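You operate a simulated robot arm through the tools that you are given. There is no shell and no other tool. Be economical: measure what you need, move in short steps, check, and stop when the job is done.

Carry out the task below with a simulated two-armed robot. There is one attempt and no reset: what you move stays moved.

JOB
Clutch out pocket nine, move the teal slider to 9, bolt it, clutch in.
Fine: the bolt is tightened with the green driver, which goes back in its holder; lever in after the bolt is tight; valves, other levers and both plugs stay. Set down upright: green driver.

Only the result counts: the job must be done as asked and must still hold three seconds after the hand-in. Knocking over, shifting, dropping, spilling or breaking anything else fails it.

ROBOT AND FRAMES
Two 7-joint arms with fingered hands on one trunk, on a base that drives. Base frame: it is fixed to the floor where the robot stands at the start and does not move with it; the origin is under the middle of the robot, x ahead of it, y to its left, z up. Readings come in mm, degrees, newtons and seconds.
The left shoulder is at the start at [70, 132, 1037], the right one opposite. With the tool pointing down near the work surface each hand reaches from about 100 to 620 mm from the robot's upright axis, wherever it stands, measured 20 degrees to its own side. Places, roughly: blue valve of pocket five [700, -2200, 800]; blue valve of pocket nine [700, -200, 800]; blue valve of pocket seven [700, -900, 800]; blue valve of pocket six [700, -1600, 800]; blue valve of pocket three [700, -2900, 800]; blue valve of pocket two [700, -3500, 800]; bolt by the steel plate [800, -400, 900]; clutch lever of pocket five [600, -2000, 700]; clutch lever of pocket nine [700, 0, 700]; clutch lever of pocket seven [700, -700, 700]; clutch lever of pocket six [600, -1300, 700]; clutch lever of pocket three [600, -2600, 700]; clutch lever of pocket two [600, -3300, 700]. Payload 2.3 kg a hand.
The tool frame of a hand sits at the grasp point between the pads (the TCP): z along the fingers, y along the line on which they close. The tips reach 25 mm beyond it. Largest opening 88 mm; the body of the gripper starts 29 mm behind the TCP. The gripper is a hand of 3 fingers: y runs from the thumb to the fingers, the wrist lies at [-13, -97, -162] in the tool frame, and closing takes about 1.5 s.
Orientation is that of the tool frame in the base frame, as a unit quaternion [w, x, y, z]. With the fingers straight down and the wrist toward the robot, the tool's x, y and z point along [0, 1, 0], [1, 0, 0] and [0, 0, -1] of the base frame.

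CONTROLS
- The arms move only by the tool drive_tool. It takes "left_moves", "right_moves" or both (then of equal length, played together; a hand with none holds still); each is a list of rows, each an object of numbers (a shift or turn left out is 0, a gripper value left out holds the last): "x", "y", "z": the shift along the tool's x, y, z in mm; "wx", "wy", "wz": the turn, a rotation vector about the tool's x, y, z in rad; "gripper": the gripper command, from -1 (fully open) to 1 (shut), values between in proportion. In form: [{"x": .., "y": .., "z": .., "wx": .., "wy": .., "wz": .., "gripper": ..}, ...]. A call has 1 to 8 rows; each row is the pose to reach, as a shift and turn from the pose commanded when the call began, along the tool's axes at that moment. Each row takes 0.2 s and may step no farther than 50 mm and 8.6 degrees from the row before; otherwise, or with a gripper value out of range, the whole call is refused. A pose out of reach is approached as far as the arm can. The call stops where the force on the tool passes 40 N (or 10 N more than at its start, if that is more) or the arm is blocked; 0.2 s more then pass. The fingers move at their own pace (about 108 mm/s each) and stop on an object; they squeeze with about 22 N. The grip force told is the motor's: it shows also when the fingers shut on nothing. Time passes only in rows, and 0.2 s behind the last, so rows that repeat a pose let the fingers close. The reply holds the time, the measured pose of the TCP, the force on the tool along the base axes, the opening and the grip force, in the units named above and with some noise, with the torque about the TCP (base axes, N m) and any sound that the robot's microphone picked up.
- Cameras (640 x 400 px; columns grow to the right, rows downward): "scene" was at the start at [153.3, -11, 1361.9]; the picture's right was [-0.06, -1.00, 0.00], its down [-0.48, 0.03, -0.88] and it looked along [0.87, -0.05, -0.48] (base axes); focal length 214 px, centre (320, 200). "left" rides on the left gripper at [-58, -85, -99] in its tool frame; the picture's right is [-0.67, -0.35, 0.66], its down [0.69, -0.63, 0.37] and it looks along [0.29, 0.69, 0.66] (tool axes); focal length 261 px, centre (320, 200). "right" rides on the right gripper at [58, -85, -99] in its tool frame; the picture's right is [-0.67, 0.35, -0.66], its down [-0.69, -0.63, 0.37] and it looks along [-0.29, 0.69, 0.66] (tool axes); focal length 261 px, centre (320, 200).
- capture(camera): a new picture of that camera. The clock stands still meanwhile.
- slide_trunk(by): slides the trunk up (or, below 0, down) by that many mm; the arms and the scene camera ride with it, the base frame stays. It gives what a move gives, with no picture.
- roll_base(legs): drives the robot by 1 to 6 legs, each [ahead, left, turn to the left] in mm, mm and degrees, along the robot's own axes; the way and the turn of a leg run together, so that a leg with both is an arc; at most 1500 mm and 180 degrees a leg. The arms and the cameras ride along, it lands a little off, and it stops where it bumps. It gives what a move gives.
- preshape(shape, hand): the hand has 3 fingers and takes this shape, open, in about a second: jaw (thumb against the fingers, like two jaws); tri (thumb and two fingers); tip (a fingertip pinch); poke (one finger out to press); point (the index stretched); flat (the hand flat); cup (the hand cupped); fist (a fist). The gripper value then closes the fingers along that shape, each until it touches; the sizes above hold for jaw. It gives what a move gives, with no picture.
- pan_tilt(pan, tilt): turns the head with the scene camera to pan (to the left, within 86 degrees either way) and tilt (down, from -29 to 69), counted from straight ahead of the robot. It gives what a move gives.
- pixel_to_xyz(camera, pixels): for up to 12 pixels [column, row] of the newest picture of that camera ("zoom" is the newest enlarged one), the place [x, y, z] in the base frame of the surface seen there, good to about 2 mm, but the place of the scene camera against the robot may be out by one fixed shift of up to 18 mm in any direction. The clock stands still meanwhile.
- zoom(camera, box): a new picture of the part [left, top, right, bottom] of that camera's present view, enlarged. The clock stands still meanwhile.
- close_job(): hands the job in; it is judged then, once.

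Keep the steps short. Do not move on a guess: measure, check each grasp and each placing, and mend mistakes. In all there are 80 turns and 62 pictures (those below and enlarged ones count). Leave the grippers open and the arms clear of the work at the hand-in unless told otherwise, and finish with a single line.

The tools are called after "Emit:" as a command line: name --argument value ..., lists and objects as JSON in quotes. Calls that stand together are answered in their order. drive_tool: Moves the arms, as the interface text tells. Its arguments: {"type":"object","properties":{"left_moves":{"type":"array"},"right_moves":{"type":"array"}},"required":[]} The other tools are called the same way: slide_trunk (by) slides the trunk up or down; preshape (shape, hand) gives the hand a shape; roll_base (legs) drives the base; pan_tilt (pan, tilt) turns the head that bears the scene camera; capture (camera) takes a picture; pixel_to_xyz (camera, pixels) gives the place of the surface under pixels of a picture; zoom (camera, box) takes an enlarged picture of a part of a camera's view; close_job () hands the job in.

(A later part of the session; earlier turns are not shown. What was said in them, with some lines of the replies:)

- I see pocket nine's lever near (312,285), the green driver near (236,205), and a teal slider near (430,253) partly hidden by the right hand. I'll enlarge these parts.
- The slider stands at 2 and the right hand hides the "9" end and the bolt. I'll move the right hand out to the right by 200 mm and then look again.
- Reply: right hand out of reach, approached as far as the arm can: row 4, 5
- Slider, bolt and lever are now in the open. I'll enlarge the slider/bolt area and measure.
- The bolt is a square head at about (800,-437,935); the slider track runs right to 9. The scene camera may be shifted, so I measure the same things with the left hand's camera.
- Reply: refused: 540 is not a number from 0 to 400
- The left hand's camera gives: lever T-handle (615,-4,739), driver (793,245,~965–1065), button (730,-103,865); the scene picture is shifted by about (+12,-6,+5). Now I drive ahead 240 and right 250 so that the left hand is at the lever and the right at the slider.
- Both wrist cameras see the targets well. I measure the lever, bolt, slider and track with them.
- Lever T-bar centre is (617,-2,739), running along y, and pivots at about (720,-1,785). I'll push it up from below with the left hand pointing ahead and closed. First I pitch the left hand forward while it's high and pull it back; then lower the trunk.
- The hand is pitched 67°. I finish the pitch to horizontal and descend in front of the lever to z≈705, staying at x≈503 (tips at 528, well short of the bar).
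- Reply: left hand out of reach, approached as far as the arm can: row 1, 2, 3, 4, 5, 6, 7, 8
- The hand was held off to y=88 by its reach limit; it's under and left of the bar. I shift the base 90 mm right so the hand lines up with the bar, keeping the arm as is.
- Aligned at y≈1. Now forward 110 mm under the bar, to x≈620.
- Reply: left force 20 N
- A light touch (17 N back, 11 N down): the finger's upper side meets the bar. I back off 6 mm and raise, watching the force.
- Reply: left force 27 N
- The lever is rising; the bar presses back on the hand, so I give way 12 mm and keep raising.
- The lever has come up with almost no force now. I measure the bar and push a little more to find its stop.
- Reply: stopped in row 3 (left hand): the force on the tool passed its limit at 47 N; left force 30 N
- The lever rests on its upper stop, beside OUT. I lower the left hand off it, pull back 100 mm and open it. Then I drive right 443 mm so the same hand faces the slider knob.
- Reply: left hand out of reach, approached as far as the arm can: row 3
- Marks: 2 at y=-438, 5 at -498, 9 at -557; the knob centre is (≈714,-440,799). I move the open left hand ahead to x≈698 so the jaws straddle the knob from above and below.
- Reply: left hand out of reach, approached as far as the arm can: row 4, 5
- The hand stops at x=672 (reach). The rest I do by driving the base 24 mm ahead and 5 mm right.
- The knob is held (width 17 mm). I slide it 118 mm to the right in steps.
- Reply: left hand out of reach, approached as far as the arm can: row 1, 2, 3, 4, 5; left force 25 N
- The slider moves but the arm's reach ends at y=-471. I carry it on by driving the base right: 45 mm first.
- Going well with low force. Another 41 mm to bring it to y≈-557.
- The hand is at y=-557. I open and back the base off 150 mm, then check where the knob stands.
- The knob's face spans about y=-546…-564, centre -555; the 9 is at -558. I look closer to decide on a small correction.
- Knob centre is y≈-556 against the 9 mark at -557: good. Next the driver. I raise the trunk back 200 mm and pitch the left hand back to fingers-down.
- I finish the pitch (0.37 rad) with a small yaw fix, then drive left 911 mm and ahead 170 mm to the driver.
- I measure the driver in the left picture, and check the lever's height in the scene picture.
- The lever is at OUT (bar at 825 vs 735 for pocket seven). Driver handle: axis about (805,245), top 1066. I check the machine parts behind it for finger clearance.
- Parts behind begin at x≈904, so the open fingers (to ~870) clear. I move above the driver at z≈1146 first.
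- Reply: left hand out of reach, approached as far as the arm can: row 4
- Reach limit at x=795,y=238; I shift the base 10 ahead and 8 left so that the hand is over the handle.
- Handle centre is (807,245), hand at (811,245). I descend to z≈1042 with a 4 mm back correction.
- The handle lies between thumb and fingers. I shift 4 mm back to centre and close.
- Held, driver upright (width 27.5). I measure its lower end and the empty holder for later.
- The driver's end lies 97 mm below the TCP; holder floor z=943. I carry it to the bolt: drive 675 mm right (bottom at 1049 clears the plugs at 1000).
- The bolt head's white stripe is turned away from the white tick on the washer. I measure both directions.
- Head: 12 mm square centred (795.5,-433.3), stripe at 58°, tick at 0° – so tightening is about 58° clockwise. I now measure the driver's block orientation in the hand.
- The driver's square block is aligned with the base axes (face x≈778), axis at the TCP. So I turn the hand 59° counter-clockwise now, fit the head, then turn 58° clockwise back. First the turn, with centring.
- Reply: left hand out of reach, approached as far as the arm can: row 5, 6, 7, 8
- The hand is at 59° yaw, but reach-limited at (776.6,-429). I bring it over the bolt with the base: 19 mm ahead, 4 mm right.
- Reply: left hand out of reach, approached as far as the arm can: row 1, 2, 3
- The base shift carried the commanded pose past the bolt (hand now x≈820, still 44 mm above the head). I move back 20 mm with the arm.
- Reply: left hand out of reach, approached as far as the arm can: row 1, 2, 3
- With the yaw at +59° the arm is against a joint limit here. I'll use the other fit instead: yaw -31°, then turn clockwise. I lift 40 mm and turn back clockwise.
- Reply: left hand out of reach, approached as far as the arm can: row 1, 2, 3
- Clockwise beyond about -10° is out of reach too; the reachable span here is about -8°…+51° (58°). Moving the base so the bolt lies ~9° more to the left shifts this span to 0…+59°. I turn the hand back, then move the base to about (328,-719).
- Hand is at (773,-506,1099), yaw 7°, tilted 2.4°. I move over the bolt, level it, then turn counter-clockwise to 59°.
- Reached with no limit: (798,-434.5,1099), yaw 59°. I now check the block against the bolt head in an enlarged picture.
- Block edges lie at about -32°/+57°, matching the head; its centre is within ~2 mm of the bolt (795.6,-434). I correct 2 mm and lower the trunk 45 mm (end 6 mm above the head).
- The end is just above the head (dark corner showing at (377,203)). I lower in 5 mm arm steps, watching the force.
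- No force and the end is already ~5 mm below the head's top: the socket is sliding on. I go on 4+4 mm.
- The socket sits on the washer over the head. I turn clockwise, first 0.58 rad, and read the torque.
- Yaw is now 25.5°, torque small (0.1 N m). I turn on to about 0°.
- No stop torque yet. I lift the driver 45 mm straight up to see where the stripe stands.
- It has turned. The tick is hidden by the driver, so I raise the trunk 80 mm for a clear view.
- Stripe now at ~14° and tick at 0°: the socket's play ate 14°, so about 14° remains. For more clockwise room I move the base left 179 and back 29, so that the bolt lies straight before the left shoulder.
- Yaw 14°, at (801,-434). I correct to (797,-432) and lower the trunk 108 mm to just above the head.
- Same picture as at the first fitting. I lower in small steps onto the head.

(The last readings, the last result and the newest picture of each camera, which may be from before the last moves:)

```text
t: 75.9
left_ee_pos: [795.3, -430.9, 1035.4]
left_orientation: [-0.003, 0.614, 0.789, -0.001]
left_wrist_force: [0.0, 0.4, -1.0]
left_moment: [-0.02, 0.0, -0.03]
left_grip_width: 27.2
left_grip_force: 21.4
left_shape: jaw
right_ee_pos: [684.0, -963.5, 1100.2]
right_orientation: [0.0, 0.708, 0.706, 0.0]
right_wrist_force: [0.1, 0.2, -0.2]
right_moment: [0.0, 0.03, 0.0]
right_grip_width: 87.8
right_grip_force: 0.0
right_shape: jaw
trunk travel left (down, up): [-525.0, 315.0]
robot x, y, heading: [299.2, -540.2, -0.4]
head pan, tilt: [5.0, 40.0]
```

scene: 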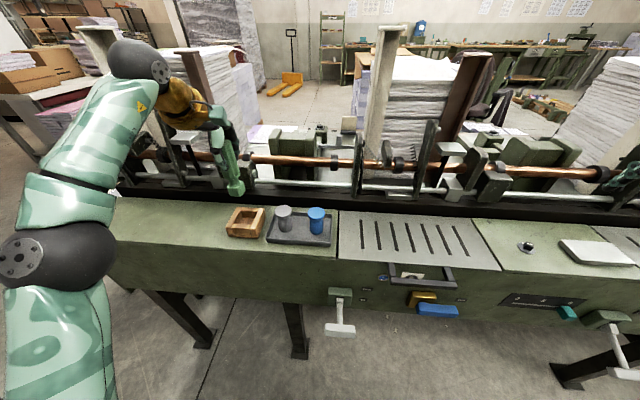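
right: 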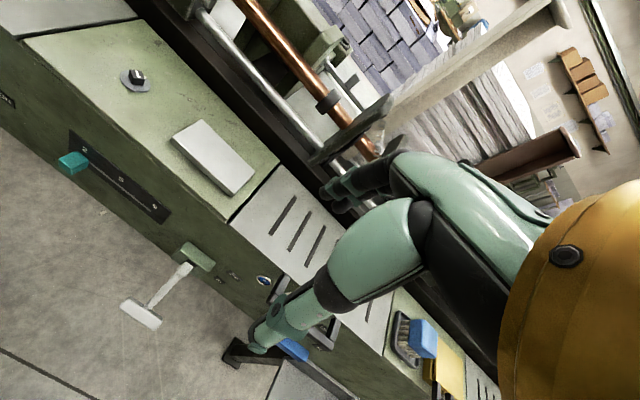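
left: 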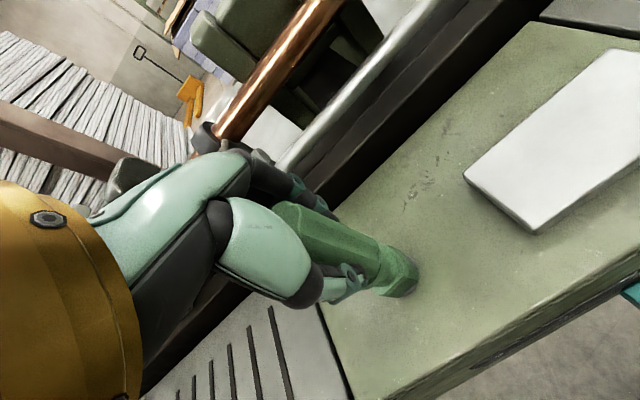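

Seated again without resistance. I turn clockwise 0.42 rad and watch the torque.

Emit:
drive_tool --left_moves '[{"wz": 0.1}, {"wz": 0.2}, {"wz": 0.3}, {"wz": 0.38}, {"wz": 0.44}]'

```text
t: 77.1
left_ee_pos: [795.7, -432.0, 1035.4]
left_orientation: [-0.001, 0.772, 0.636, -0.001]
left_wrist_force: [0.4, -1.7, -0.2]
left_moment: [-0.01, -0.04, 0.1]
left_grip_width: 27.2
left_grip_force: 22.0
left_shape: jaw
right_ee_pos: [684.3, -964.0, 1100.3]
right_orientation: [0.001, 0.709, 0.705, 0.001]
right_wrist_force: [-0.4, -0.6, -0.3]
right_moment: [0.01, 0.0, -0.02]
right_grip_width: 87.6
right_grip_force: 0.1
right_shape: jaw
trunk travel left (down, up): [-525.0, 315.0]
robot x, y, heading: [300.5, -544.1, -0.5]
head pan, tilt: [5.0, 40.0]
```

Yaw -11°, torque 0.1. A further 0.12 rad in small steps to feel for the stop.

Emit:
drive_tool --left_moves '[{"wz": 0.04}, {"wz": 0.08}, {"wz": 0.1}]'

```text
t: 77.9
left_ee_pos: [794.9, -431.4, 1035.6]
left_orientation: [-0.002, 0.802, 0.597, -0.002]
left_wrist_force: [0.7, -0.5, 1.2]
left_moment: [-0.02, -0.03, 0.04]
left_grip_width: 27.3
left_grip_force: 21.5
left_shape: jaw
right_ee_pos: [684.2, -962.8, 1100.9]
right_orientation: [0.0, 0.709, 0.706, 0.001]
right_wrist_force: [-0.3, 0.2, 0.4]
right_moment: [0.04, -0.01, -0.04]
right_grip_width: 87.8
right_grip_force: 0.1
right_shape: jaw
trunk travel left (down, up): [-525.0, 315.0]
robot x, y, heading: [296.8, -546.4, -0.5]
head pan, tilt: [5.0, 40.0]
```

Yaw -16.7°; by the earlier lag the stripe should be near the tick. I lift clear and look.

Emit:
drive_tool --left_moves '[{"z": -10}, {"z": -25}, {"z": -45}]'

Emit:
slide_trunk --by 85

Emit:
zoom --camera "left" --box '[390, 240, 490, 330]'

```text
t: 78.7
left_ee_pos: [797.0, -433.0, 1079.6]
left_orientation: [0.0, 0.802, 0.597, 0.0]
left_wrist_force: [0.0, 0.1, -2.1]
left_moment: [0.01, 0.02, 0.02]
left_grip_width: 27.0
left_grip_force: 21.8
left_shape: jaw
right_ee_pos: [684.6, -964.1, 1099.5]
right_orientation: [0.001, 0.709, 0.705, 0.001]
right_wrist_force: [-1.2, 0.4, -0.9]
right_moment: [0.02, 0.0, -0.03]
right_grip_width: 87.8
right_grip_force: 0.1
right_shape: jaw
trunk travel left (down, up): [-525.0, 315.0]
robot x, y, heading: [296.1, -541.1, -0.5]
head pan, tilt: [5.0, 40.0]
```

```text
t: 80.0
left_ee_pos: [795.2, -432.5, 1163.7]
left_orientation: [-0.001, 0.802, 0.597, 0.0]
left_wrist_force: [0.7, -0.1, -0.9]
left_moment: [0.01, 0.03, 0.03]
left_grip_width: 27.3
left_grip_force: 22.0
left_shape: jaw
right_ee_pos: [684.5, -962.6, 1186.2]
right_orientation: [0.0, 0.709, 0.705, 0.001]
right_wrist_force: [-0.4, 0.4, -0.6]
right_moment: [0.02, -0.01, 0.02]
right_grip_width: 87.7
right_grip_force: 0.1
right_shape: jaw
trunk travel left (down, up): [-610.0, 230.0]
robot x, y, heading: [295.4, -545.2, -0.3]
head pan, tilt: [5.0, 40.0]
```

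```text
4.44 times, centred on (440, 285) of left
```

zoom: 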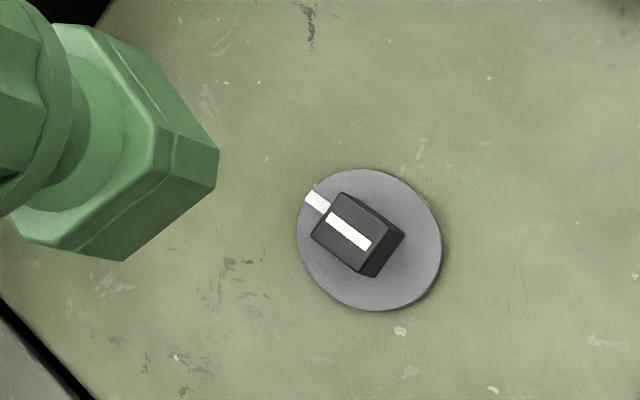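

The stripe now points at the tick. I measure the exact angles.

Emit:
pixel_to_xyz --camera "zoom" --pixels '[[310, 196], [322, 207], [329, 218], [366, 246], [345, 194], [390, 231], [360, 271], [314, 234], [348, 232], [298, 230], [441, 250], [370, 170]]'

```text
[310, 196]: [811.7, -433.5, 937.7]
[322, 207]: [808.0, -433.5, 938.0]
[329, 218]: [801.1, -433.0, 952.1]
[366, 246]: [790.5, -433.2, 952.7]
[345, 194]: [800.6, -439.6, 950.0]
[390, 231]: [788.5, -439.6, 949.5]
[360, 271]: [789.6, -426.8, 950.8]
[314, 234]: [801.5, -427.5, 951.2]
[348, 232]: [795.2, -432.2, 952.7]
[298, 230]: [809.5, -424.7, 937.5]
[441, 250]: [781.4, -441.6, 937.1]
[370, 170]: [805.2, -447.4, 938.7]
```

Stripe and tick agree within about 1°: the bolt is tight. Now I turn the hand back to yaw 0 and drive 677 mm left, 11 ahead to the holder.

Emit:
drive_tool --left_moves '[{"wz": -0.14}, {"wz": -0.28}, {"wz": -0.291}]'

Emit:
roll_base --legs '[[0, 677, 0], [10, 0, 0]]'

Emit:
zoom --camera "left" --box '[340, 200, 560, 360]'

```text
t: 80.8
left_ee_pos: [796.4, -431.4, 1163.2]
left_orientation: [0.0, 0.707, 0.707, 0.001]
left_wrist_force: [-0.1, 0.1, -1.3]
left_moment: [0.02, -0.01, 0.01]
left_grip_width: 27.6
left_grip_force: 21.7
left_shape: jaw
right_ee_pos: [684.2, -962.5, 1185.3]
right_orientation: [0.001, 0.709, 0.705, 0.0]
right_wrist_force: [0.3, -0.3, -1.0]
right_moment: [0.02, -0.01, 0.02]
right_grip_width: 87.5
right_grip_force: 0.1
right_shape: jaw
trunk travel left (down, up): [-610.0, 230.0]
robot x, y, heading: [300.3, -546.2, -0.2]
head pan, tilt: [5.0, 40.0]
```

```text
t: 84.8
left_ee_pos: [818.0, 227.8, 1164.9]
left_orientation: [0.0, 0.716, 0.698, 0.001]
left_wrist_force: [0.3, -0.2, -2.1]
left_moment: [0.0, 0.01, 0.03]
left_grip_width: 27.1
left_grip_force: 22.1
left_shape: jaw
right_ee_pos: [693.3, -301.7, 1186.6]
right_orientation: [0.001, 0.717, 0.697, 0.001]
right_wrist_force: [-0.5, 0.4, -0.6]
right_moment: [-0.03, 0.03, 0.0]
right_grip_width: 87.6
right_grip_force: 0.1
right_shape: jaw
trunk travel left (down, up): [-610.0, 230.0]
robot x, y, heading: [320.4, 129.7, -1.4]
head pan, tilt: [5.0, 40.0]
```

```text
2.50 times, centred on (450, 280) of left
```

zoom: 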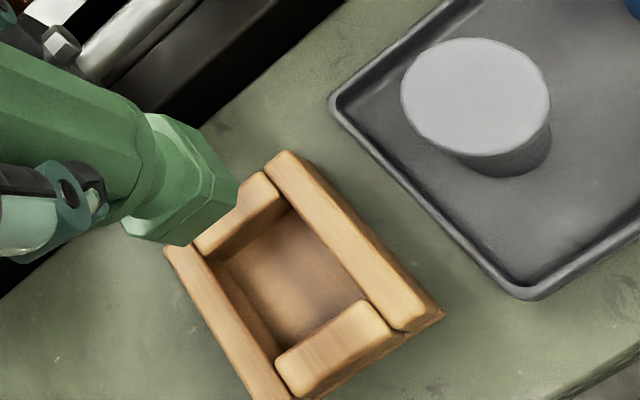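

I measure the holder's inner floor and the block in this picture.

Emit:
pixel_to_xyz --camera "zoom" --pixels '[[287, 212], [362, 295], [300, 335], [222, 262], [300, 265], [228, 210], [180, 243], [135, 237], [235, 185], [205, 225], [240, 320], [340, 240]]'

Emit:
pixel_to_xyz --camera "zoom" --pixels '[[278, 155], [265, 175], [195, 250], [168, 250], [440, 312], [405, 328], [388, 335], [280, 360], [275, 395], [215, 150], [160, 242], [220, 180]]'

```text
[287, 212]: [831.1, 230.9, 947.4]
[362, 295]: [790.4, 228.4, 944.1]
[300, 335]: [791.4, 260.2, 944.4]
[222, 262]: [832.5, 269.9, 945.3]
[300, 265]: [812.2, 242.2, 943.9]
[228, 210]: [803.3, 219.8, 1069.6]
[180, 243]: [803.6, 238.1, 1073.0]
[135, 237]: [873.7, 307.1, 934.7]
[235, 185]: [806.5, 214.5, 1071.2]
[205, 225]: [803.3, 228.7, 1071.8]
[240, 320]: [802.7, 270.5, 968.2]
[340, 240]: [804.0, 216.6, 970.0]
```

```text
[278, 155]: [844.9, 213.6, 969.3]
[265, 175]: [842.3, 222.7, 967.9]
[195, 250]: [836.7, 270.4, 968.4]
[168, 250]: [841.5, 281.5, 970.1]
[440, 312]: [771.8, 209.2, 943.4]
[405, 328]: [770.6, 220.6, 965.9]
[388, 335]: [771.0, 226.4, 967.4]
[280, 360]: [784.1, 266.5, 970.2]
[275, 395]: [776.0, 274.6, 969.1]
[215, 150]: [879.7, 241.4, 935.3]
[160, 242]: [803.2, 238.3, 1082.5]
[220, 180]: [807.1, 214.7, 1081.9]
```

Holder centre is (808,246); the driver's axis is at (816,227.5), bottom 1069. I shift by (-8.5,+18), and lower the trunk 70 mm (bottom 28 mm above the walls), then check.

Emit:
drive_tool --left_moves '[{"x": 9, "y": -4.5, "wz": -0.03}, {"x": 18, "y": -9, "wz": -0.05}, {"x": 18, "y": -9, "wz": -0.05}]'

Emit:
slide_trunk --by -70

Emit:
zoom --camera "left" --box '[340, 200, 560, 360]'

```text
t: 85.6
left_ee_pos: [811.0, 245.8, 1162.9]
left_orientation: [-0.002, 0.698, 0.716, 0.001]
left_wrist_force: [-0.1, -0.1, -1.5]
left_moment: [0.0, -0.01, 0.0]
left_grip_width: 27.2
left_grip_force: 21.7
left_shape: jaw
right_ee_pos: [696.4, -300.9, 1185.7]
right_orientation: [0.001, 0.716, 0.698, 0.001]
right_wrist_force: [-0.2, -0.8, -0.3]
right_moment: [0.02, -0.04, 0.02]
right_grip_width: 87.8
right_grip_force: 0.0
right_shape: jaw
trunk travel left (down, up): [-610.0, 230.0]
robot x, y, heading: [320.7, 129.5, -1.7]
head pan, tilt: [5.0, 40.0]
```

```text
t: 86.7
left_ee_pos: [811.9, 245.5, 1094.3]
left_orientation: [-0.001, 0.699, 0.716, 0.0]
left_wrist_force: [0.6, -0.2, -1.4]
left_moment: [0.0, 0.01, 0.02]
left_grip_width: 27.3
left_grip_force: 22.0
left_shape: jaw
right_ee_pos: [694.8, -300.7, 1115.0]
right_orientation: [0.001, 0.717, 0.697, 0.001]
right_wrist_force: [-0.6, 0.0, -0.3]
right_moment: [0.04, 0.01, 0.0]
right_grip_width: 87.8
right_grip_force: 0.1
right_shape: jaw
trunk travel left (down, up): [-540.0, 300.0]
robot x, y, heading: [317.1, 126.7, -1.7]
head pan, tilt: [5.0, 40.0]
```

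```text
2.50 times, centred on (450, 280) of left
```

zoom: 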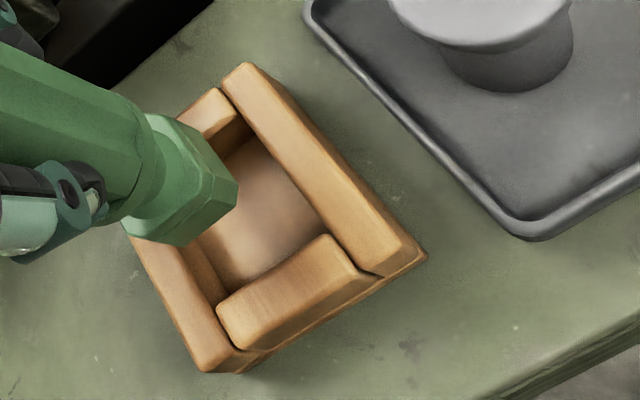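

Well above the holder's middle. I shift 3 mm back, lower the trunk 42 mm (into the walls), then the last ~12 mm with the arm.

Emit:
drive_tool --left_moves '[{"y": -3}, {"y": -3}]'

Emit:
slide_trunk --by -42

Emit:
drive_tool --left_moves '[{"z": 4}, {"z": 8}, {"z": 11}, {"z": 11}]'

Emit:
zoom --camera "left" --box '[260, 180, 500, 360]'

```text
t: 87.3
left_ee_pos: [808.1, 246.0, 1093.4]
left_orientation: [-0.001, 0.698, 0.716, 0.001]
left_wrist_force: [-0.2, 0.7, -1.7]
left_moment: [-0.02, 0.02, -0.01]
left_grip_width: 27.3
left_grip_force: 22.3
left_shape: jaw
right_ee_pos: [696.2, -300.6, 1114.8]
right_orientation: [0.001, 0.717, 0.697, 0.001]
right_wrist_force: [-0.1, 0.1, 0.2]
right_moment: [-0.02, -0.02, 0.02]
right_grip_width: 87.3
right_grip_force: 0.0
right_shape: jaw
trunk travel left (down, up): [-540.0, 300.0]
robot x, y, heading: [318.2, 127.5, -1.5]
head pan, tilt: [5.0, 40.0]
```

```text
t: 88.1
left_ee_pos: [807.9, 245.3, 1051.5]
left_orientation: [-0.001, 0.697, 0.717, 0.0]
left_wrist_force: [0.4, 0.1, -1.1]
left_moment: [-0.01, 0.02, 0.02]
left_grip_width: 27.2
left_grip_force: 21.7
left_shape: jaw
right_ee_pos: [695.9, -299.9, 1073.0]
right_orientation: [0.0, 0.717, 0.697, 0.0]
right_wrist_force: [-0.6, -0.2, -0.8]
right_moment: [0.05, -0.02, 0.0]
right_grip_width: 87.5
right_grip_force: 0.1
right_shape: jaw
trunk travel left (down, up): [-498.0, 342.0]
robot x, y, heading: [320.2, 129.9, -1.7]
head pan, tilt: [5.0, 40.0]
```

```text
t: 89.1
left_ee_pos: [808.4, 246.1, 1041.1]
left_orientation: [-0.001, 0.698, 0.716, 0.001]
left_wrist_force: [-0.6, 0.3, -1.3]
left_moment: [0.02, 0.01, 0.02]
left_grip_width: 27.1
left_grip_force: 21.6
left_shape: jaw
right_ee_pos: [694.4, -300.8, 1074.0]
right_orientation: [0.001, 0.717, 0.697, 0.001]
right_wrist_force: [-0.2, -1.0, 0.3]
right_moment: [-0.01, 0.0, -0.03]
right_grip_width: 87.9
right_grip_force: 0.0
right_shape: jaw
trunk travel left (down, up): [-498.0, 342.0]
robot x, y, heading: [320.7, 130.4, -1.6]
head pan, tilt: [5.0, 40.0]
```

```text
2.22 times, centred on (380, 270) of left
```

zoom: 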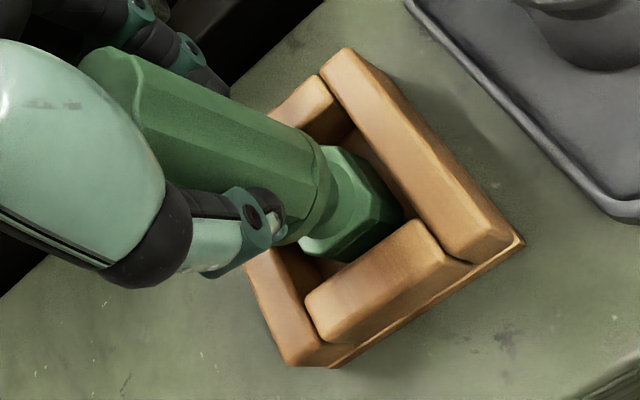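

It's inside the walls with the floor a hair below. I lower in 1 mm steps until the weight is taken.

Emit:
drive_tool --left_moves '[{"z": 1}, {"z": 2}, {"z": 3}]'

```text
t: 89.9
left_ee_pos: [805.9, 244.7, 1039.8]
left_orientation: [0.0, 0.699, 0.716, 0.002]
left_wrist_force: [2.2, 0.2, 9.0]
left_moment: [0.02, -0.09, 0.04]
left_grip_width: 27.4
left_grip_force: 22.2
left_shape: jaw
right_ee_pos: [694.2, -301.3, 1073.7]
right_orientation: [0.001, 0.717, 0.697, 0.001]
right_wrist_force: [-0.7, -0.5, 0.4]
right_moment: [0.03, -0.02, 0.01]
right_grip_width: 87.2
right_grip_force: 0.1
right_shape: jaw
trunk travel left (down, up): [-498.0, 342.0]
robot x, y, heading: [319.0, 129.2, -1.5]
head pan, tilt: [5.0, 40.0]
```

The floor now pushes up with 9 N: it's seated. I ease up 1.5 mm, open, and rise straight up with the trunk.

Emit:
drive_tool --left_moves '[{"z": -1}, {"z": -1, "gripper": -0.2}, {"z": -1, "gripper": -1}, {"z": -1, "gripper": -1}, {"z": -1, "gripper": -1}, {"z": -1, "gripper": -1}]'

Emit:
slide_trunk --by 130

Emit:
zoom --camera "left" --box '[320, 200, 560, 360]'

```text
t: 91.3
left_ee_pos: [807.3, 245.7, 1039.8]
left_orientation: [-0.001, 0.698, 0.716, 0.0]
left_wrist_force: [-0.2, 0.0, -0.5]
left_moment: [0.03, 0.02, -0.02]
left_grip_width: 87.7
left_grip_force: 0.0
left_shape: jaw
right_ee_pos: [696.2, -300.9, 1073.8]
right_orientation: [0.0, 0.717, 0.697, 0.001]
right_wrist_force: [-0.4, 0.3, 0.4]
right_moment: [-0.01, 0.01, -0.05]
right_grip_width: 87.7
right_grip_force: 0.1
right_shape: jaw
trunk travel left (down, up): [-498.0, 342.0]
robot x, y, heading: [321.1, 128.5, -1.3]
head pan, tilt: [5.0, 40.0]
```

```text
t: 92.9
left_ee_pos: [806.4, 245.2, 1169.6]
left_orientation: [0.0, 0.699, 0.715, 0.0]
left_wrist_force: [0.2, -0.1, -0.4]
left_moment: [-0.03, -0.02, -0.05]
left_grip_width: 87.7
left_grip_force: 0.0
left_shape: jaw
right_ee_pos: [694.4, -300.3, 1203.4]
right_orientation: [0.001, 0.717, 0.697, 0.001]
right_wrist_force: [-0.3, -0.5, 0.2]
right_moment: [0.0, 0.01, -0.03]
right_grip_width: 87.6
right_grip_force: 0.1
right_shape: jaw
trunk travel left (down, up): [-628.0, 212.0]
robot x, y, heading: [316.8, 122.2, -1.7]
head pan, tilt: [5.0, 40.0]
```

```text
2.50 times, centred on (440, 280) of left
```

zoom: 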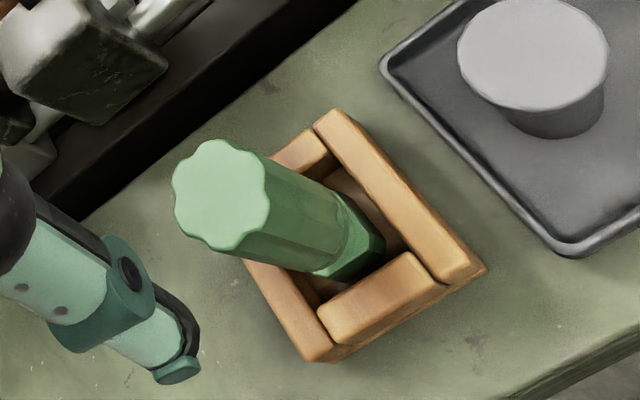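

The driver stands upright in its holder. Now the lever: back off 172 mm, drive 247 mm right, so the closed left hand comes above the lever's stem; then lower the trunk 240 mm.

Emit:
roll_base --legs '[[-170, 0, 1.6], [0, -247, 0]]'

Emit:
slide_trunk --by -240

Emit:
drive_tool --left_moves '[{"gripper": 1}, {"gripper": 1}, {"gripper": 1}, {"gripper": 1}, {"gripper": 1}]'

Emit:
capture --camera "left"

```text
t: 95.8
left_ee_pos: [634.1, 18.7, 1169.9]
left_orientation: [-0.001, 0.688, 0.726, 0.001]
left_wrist_force: [-0.9, -0.5, 0.4]
left_moment: [-0.01, -0.04, -0.01]
left_grip_width: 87.5
left_grip_force: 0.0
left_shape: jaw
right_ee_pos: [539.0, -531.4, 1203.3]
right_orientation: [0.001, 0.706, 0.708, 0.0]
right_wrist_force: [0.0, 1.0, -0.3]
right_moment: [0.03, -0.01, 0.02]
right_grip_width: 87.6
right_grip_force: 0.1
right_shape: jaw
trunk travel left (down, up): [-628.0, 212.0]
robot x, y, heading: [149.0, -118.3, -0.0]
head pan, tilt: [5.0, 40.0]
```

```text
t: 98.3
left_ee_pos: [635.0, 16.4, 929.3]
left_orientation: [-0.001, 0.687, 0.726, 0.001]
left_wrist_force: [-0.8, -0.1, 0.6]
left_moment: [-0.04, 0.0, 0.0]
left_grip_width: 87.5
left_grip_force: 0.0
left_shape: jaw
right_ee_pos: [539.0, -533.4, 963.5]
right_orientation: [0.001, 0.706, 0.708, 0.001]
right_wrist_force: [0.2, 0.3, -0.6]
right_moment: [-0.02, 0.01, -0.01]
right_grip_width: 87.7
right_grip_force: 0.1
right_shape: jaw
trunk travel left (down, up): [-388.0, 452.0]
robot x, y, heading: [147.5, -116.6, -0.1]
head pan, tilt: [5.0, 40.0]
```

```text
t: 99.5
left_ee_pos: [634.1, 15.1, 928.8]
left_orientation: [-0.001, 0.688, 0.726, 0.0]
left_wrist_force: [-0.2, -1.1, -0.3]
left_moment: [-0.04, 0.01, -0.01]
left_grip_width: 0.0
left_grip_force: 22.4
left_shape: jaw
right_ee_pos: [538.0, -534.6, 963.8]
right_orientation: [0.002, 0.707, 0.708, 0.0]
right_wrist_force: [0.2, 0.3, 0.4]
right_moment: [0.03, 0.0, 0.01]
right_grip_width: 87.6
right_grip_force: 0.0
right_shape: jaw
trunk travel left (down, up): [-388.0, 452.0]
robot x, y, heading: [150.2, -115.8, 0.1]
head pan, tilt: [5.0, 40.0]
```

```text
7 pictures are left
```

left: 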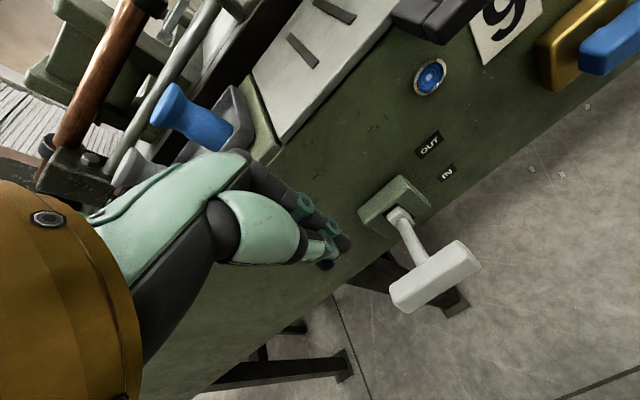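

Emit:
pixel_to_xyz --camera "left" --pixels '[[440, 275], [403, 295], [470, 258], [425, 258], [412, 240], [400, 220], [420, 275]]'

```text
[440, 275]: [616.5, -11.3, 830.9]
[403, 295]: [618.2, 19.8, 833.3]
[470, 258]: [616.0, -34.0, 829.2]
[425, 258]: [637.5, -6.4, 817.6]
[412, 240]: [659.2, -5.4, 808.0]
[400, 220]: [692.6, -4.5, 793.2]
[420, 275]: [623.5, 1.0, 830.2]
```

The stem is at y≈-4, at x=638 its top is z≈818. I centre over it (x≈642,y≈-4) and come down to just above.

Emit:
drive_tool --left_moves '[{"x": -10, "y": 4}, {"x": -19.5, "y": 7.5}, {"x": -19.5, "y": 7.5, "z": 35}, {"x": -19.5, "y": 7.5, "z": 70}]'

Emit:
drive_tool --left_moves '[{"z": 15}, {"z": 30}, {"z": 45}, {"z": 60}]'

```text
t: 100.5
left_ee_pos: [641.8, -3.7, 858.9]
left_orientation: [0.0, 0.687, 0.726, 0.001]
left_wrist_force: [-0.1, 0.2, 0.5]
left_moment: [-0.01, 0.02, 0.0]
left_grip_width: 0.0
left_grip_force: 21.6
left_shape: jaw
right_ee_pos: [538.6, -533.8, 963.1]
right_orientation: [0.001, 0.706, 0.708, 0.001]
right_wrist_force: [-0.7, -0.8, -0.5]
right_moment: [0.02, 0.0, 0.02]
right_grip_width: 87.7
right_grip_force: 0.1
right_shape: jaw
trunk travel left (down, up): [-388.0, 452.0]
robot x, y, heading: [152.6, -120.4, -0.0]
head pan, tilt: [5.0, 40.0]
```

```text
t: 101.5
left_ee_pos: [642.8, -3.9, 800.2]
left_orientation: [-0.002, 0.688, 0.726, 0.001]
left_wrist_force: [-1.0, -1.1, 1.9]
left_moment: [0.01, 0.06, -0.02]
left_grip_width: 0.0
left_grip_force: 22.1
left_shape: jaw
right_ee_pos: [538.3, -533.8, 964.1]
right_orientation: [0.001, 0.706, 0.708, 0.001]
right_wrist_force: [-0.1, -0.4, 0.2]
right_moment: [0.0, 0.02, -0.01]
right_grip_width: 87.5
right_grip_force: 0.1
right_shape: jaw
trunk travel left (down, up): [-388.0, 452.0]
robot x, y, heading: [154.4, -120.7, -0.0]
head pan, tilt: [5.0, 40.0]
```

The lever goes down easily (tip ~775). I push on in small steps to the lower stop.

Emit:
drive_tool --left_moves '[{"z": 8}, {"z": 16}, {"z": 22}, {"z": 28}, {"z": 34}]'

Emit:
capture --camera "left"

```text
t: 102.7
left_ee_pos: [640.4, -3.4, 772.4]
left_orientation: [0.002, 0.688, 0.726, 0.004]
left_wrist_force: [-2.5, -0.3, 22.0]
left_moment: [0.01, 0.02, 0.01]
left_grip_width: 0.0
left_grip_force: 22.5
left_shape: jaw
right_ee_pos: [533.6, -533.7, 965.4]
right_orientation: [0.002, 0.707, 0.708, 0.003]
right_wrist_force: [0.2, 0.7, 0.0]
right_moment: [0.0, 0.0, -0.02]
right_grip_width: 87.6
right_grip_force: 0.0
right_shape: jaw
trunk travel left (down, up): [-388.0, 452.0]
robot x, y, heading: [149.4, -118.0, 0.1]
head pan, tilt: [5.0, 40.0]
```

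```text
6 pictures are left
```

left: 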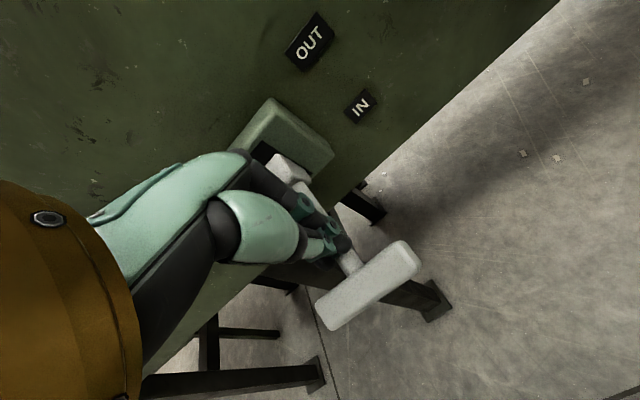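

Emit:
pixel_to_xyz --camera "left" --pixels '[[372, 280], [335, 315], [405, 255], [350, 262]]'

Emit:
drive_tool --left_moves '[{"z": 3}]'

```text
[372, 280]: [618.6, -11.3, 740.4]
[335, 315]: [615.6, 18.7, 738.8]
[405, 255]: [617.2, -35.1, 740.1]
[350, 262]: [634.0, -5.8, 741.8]
```

```text
t: 103.1
left_ee_pos: [637.5, -4.2, 769.8]
left_orientation: [0.004, 0.687, 0.726, 0.006]
left_wrist_force: [-3.2, -1.3, 36.2]
left_moment: [0.04, -0.02, -0.04]
left_grip_width: 0.1
left_grip_force: 22.2
left_shape: jaw
right_ee_pos: [530.6, -535.7, 967.6]
right_orientation: [0.003, 0.706, 0.708, 0.004]
right_wrist_force: [-0.1, 0.0, -0.4]
right_moment: [0.03, 0.04, -0.02]
right_grip_width: 87.8
right_grip_force: 0.1
right_shape: jaw
trunk travel left (down, up): [-388.0, 452.0]
robot x, y, heading: [150.9, -116.7, -0.2]
head pan, tilt: [5.0, 40.0]
```

The bar is at z≈740, same as at the start (IN), and firm at its stop. I lift the hand away, raise the trunk, open, and back off.

Emit:
drive_tool --left_moves '[{"z": -20}, {"z": -65}, {"z": -110, "gripper": -1}, {"z": -150, "gripper": -1}, {"z": -150, "gripper": -1}, {"z": -150, "gripper": -1}]'

Emit:
slide_trunk --by 240

Emit:
roll_base --legs '[[-150, 0, 0]]'

Emit:
pan_tilt --pan -10 --tilt 30

Emit:
capture --camera "scene"

```text
t: 104.5
left_ee_pos: [643.0, -1.0, 913.8]
left_orientation: [-0.001, 0.687, 0.726, 0.002]
left_wrist_force: [-0.1, 0.5, 0.4]
left_moment: [-0.02, 0.02, -0.01]
left_grip_width: 87.5
left_grip_force: 0.0
left_shape: jaw
right_ee_pos: [537.6, -533.0, 962.6]
right_orientation: [0.001, 0.706, 0.708, 0.0]
right_wrist_force: [0.2, 0.2, 0.9]
right_moment: [-0.01, -0.03, 0.03]
right_grip_width: 87.7
right_grip_force: 0.1
right_shape: jaw
trunk travel left (down, up): [-388.0, 452.0]
robot x, y, heading: [148.8, -120.9, 0.0]
head pan, tilt: [5.0, 40.0]
```

```text
t: 107.0
left_ee_pos: [642.7, -1.6, 1153.1]
left_orientation: [0.0, 0.688, 0.726, 0.0]
left_wrist_force: [0.1, -0.3, 0.5]
left_moment: [0.01, -0.01, 0.02]
left_grip_width: 87.7
left_grip_force: 0.1
left_shape: jaw
right_ee_pos: [537.5, -532.6, 1202.8]
right_orientation: [0.0, 0.707, 0.707, 0.001]
right_wrist_force: [0.1, 0.1, 0.7]
right_moment: [-0.01, 0.02, 0.01]
right_grip_width: 87.7
right_grip_force: 0.0
right_shape: jaw
trunk travel left (down, up): [-628.0, 212.0]
robot x, y, heading: [147.7, -114.9, 0.0]
head pan, tilt: [5.0, 40.0]
```

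```text
t: 108.3
left_ee_pos: [498.6, -0.6, 1151.0]
left_orientation: [-0.001, 0.687, 0.727, 0.0]
left_wrist_force: [0.3, 0.3, -0.2]
left_moment: [0.03, 0.01, 0.04]
left_grip_width: 87.7
left_grip_force: 0.1
left_shape: jaw
right_ee_pos: [394.5, -532.8, 1201.8]
right_orientation: [0.0, 0.706, 0.708, 0.0]
right_wrist_force: [0.7, 0.1, -0.4]
right_moment: [0.0, 0.0, -0.04]
right_grip_width: 87.7
right_grip_force: 0.0
right_shape: jaw
trunk travel left (down, up): [-628.0, 212.0]
robot x, y, heading: [6.0, -116.3, -0.1]
head pan, tilt: [5.0, 40.0]
```

```text
t: 109.1
left_ee_pos: [497.1, -1.3, 1152.9]
left_orientation: [-0.001, 0.686, 0.727, 0.001]
left_wrist_force: [0.1, 0.4, 0.2]
left_moment: [-0.02, -0.01, -0.01]
left_grip_width: 87.6
left_grip_force: 0.1
left_shape: jaw
right_ee_pos: [391.3, -533.3, 1202.8]
right_orientation: [0.001, 0.706, 0.708, 0.0]
right_wrist_force: [0.5, -1.2, 0.2]
right_moment: [-0.03, 0.02, -0.04]
right_grip_width: 87.5
right_grip_force: 0.2
right_shape: jaw
trunk travel left (down, up): [-628.0, 212.0]
robot x, y, heading: [6.1, -117.5, 0.0]
head pan, tilt: [-10.0, 30.0]
```

```text
5 pictures are left
```

scene: 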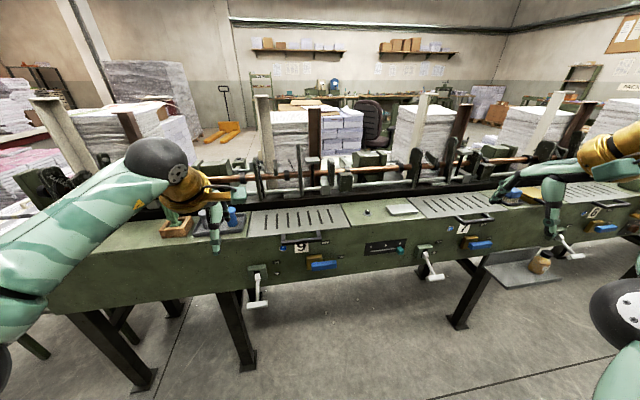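

The lever hangs at IN. A close look at the slider and at the holder region (left hand camera).

Emit:
zoom --camera "scene" --box '[340, 195, 440, 265]'

Emit:
capture --camera "left"

```text
5.71 times, centred on (390, 230) of scene
```

zoom: 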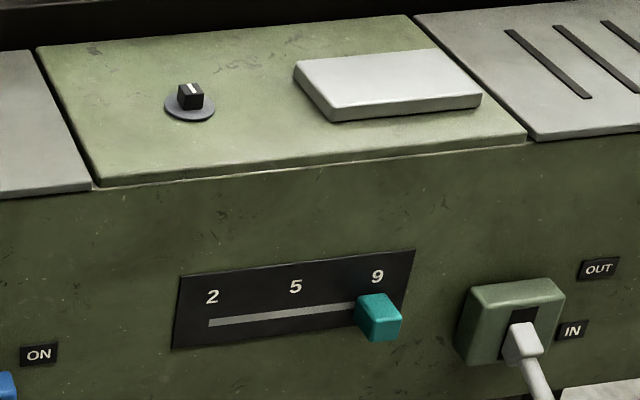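

```text
3 pictures are left
```

left: 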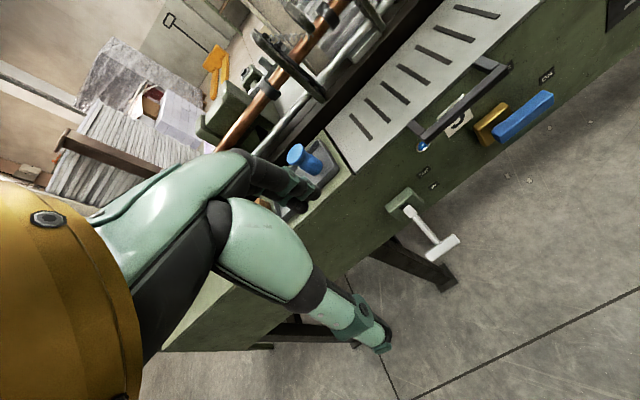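

Slider is at 9, the bolt's stripe is on its tick, lever nine is IN, the driver was seen upright in its holder, and both hands are open and clear. I hand in.

Emit:
close_job

```text
The job is handed in.
```

Job handed in: lever nine clutched out, teal slider set to 9 (about 1 mm off the mark), bolt turned with the green driver until its stripe met the tick (within about 1°; no stop felt), driver back upright in its holder, lever in.
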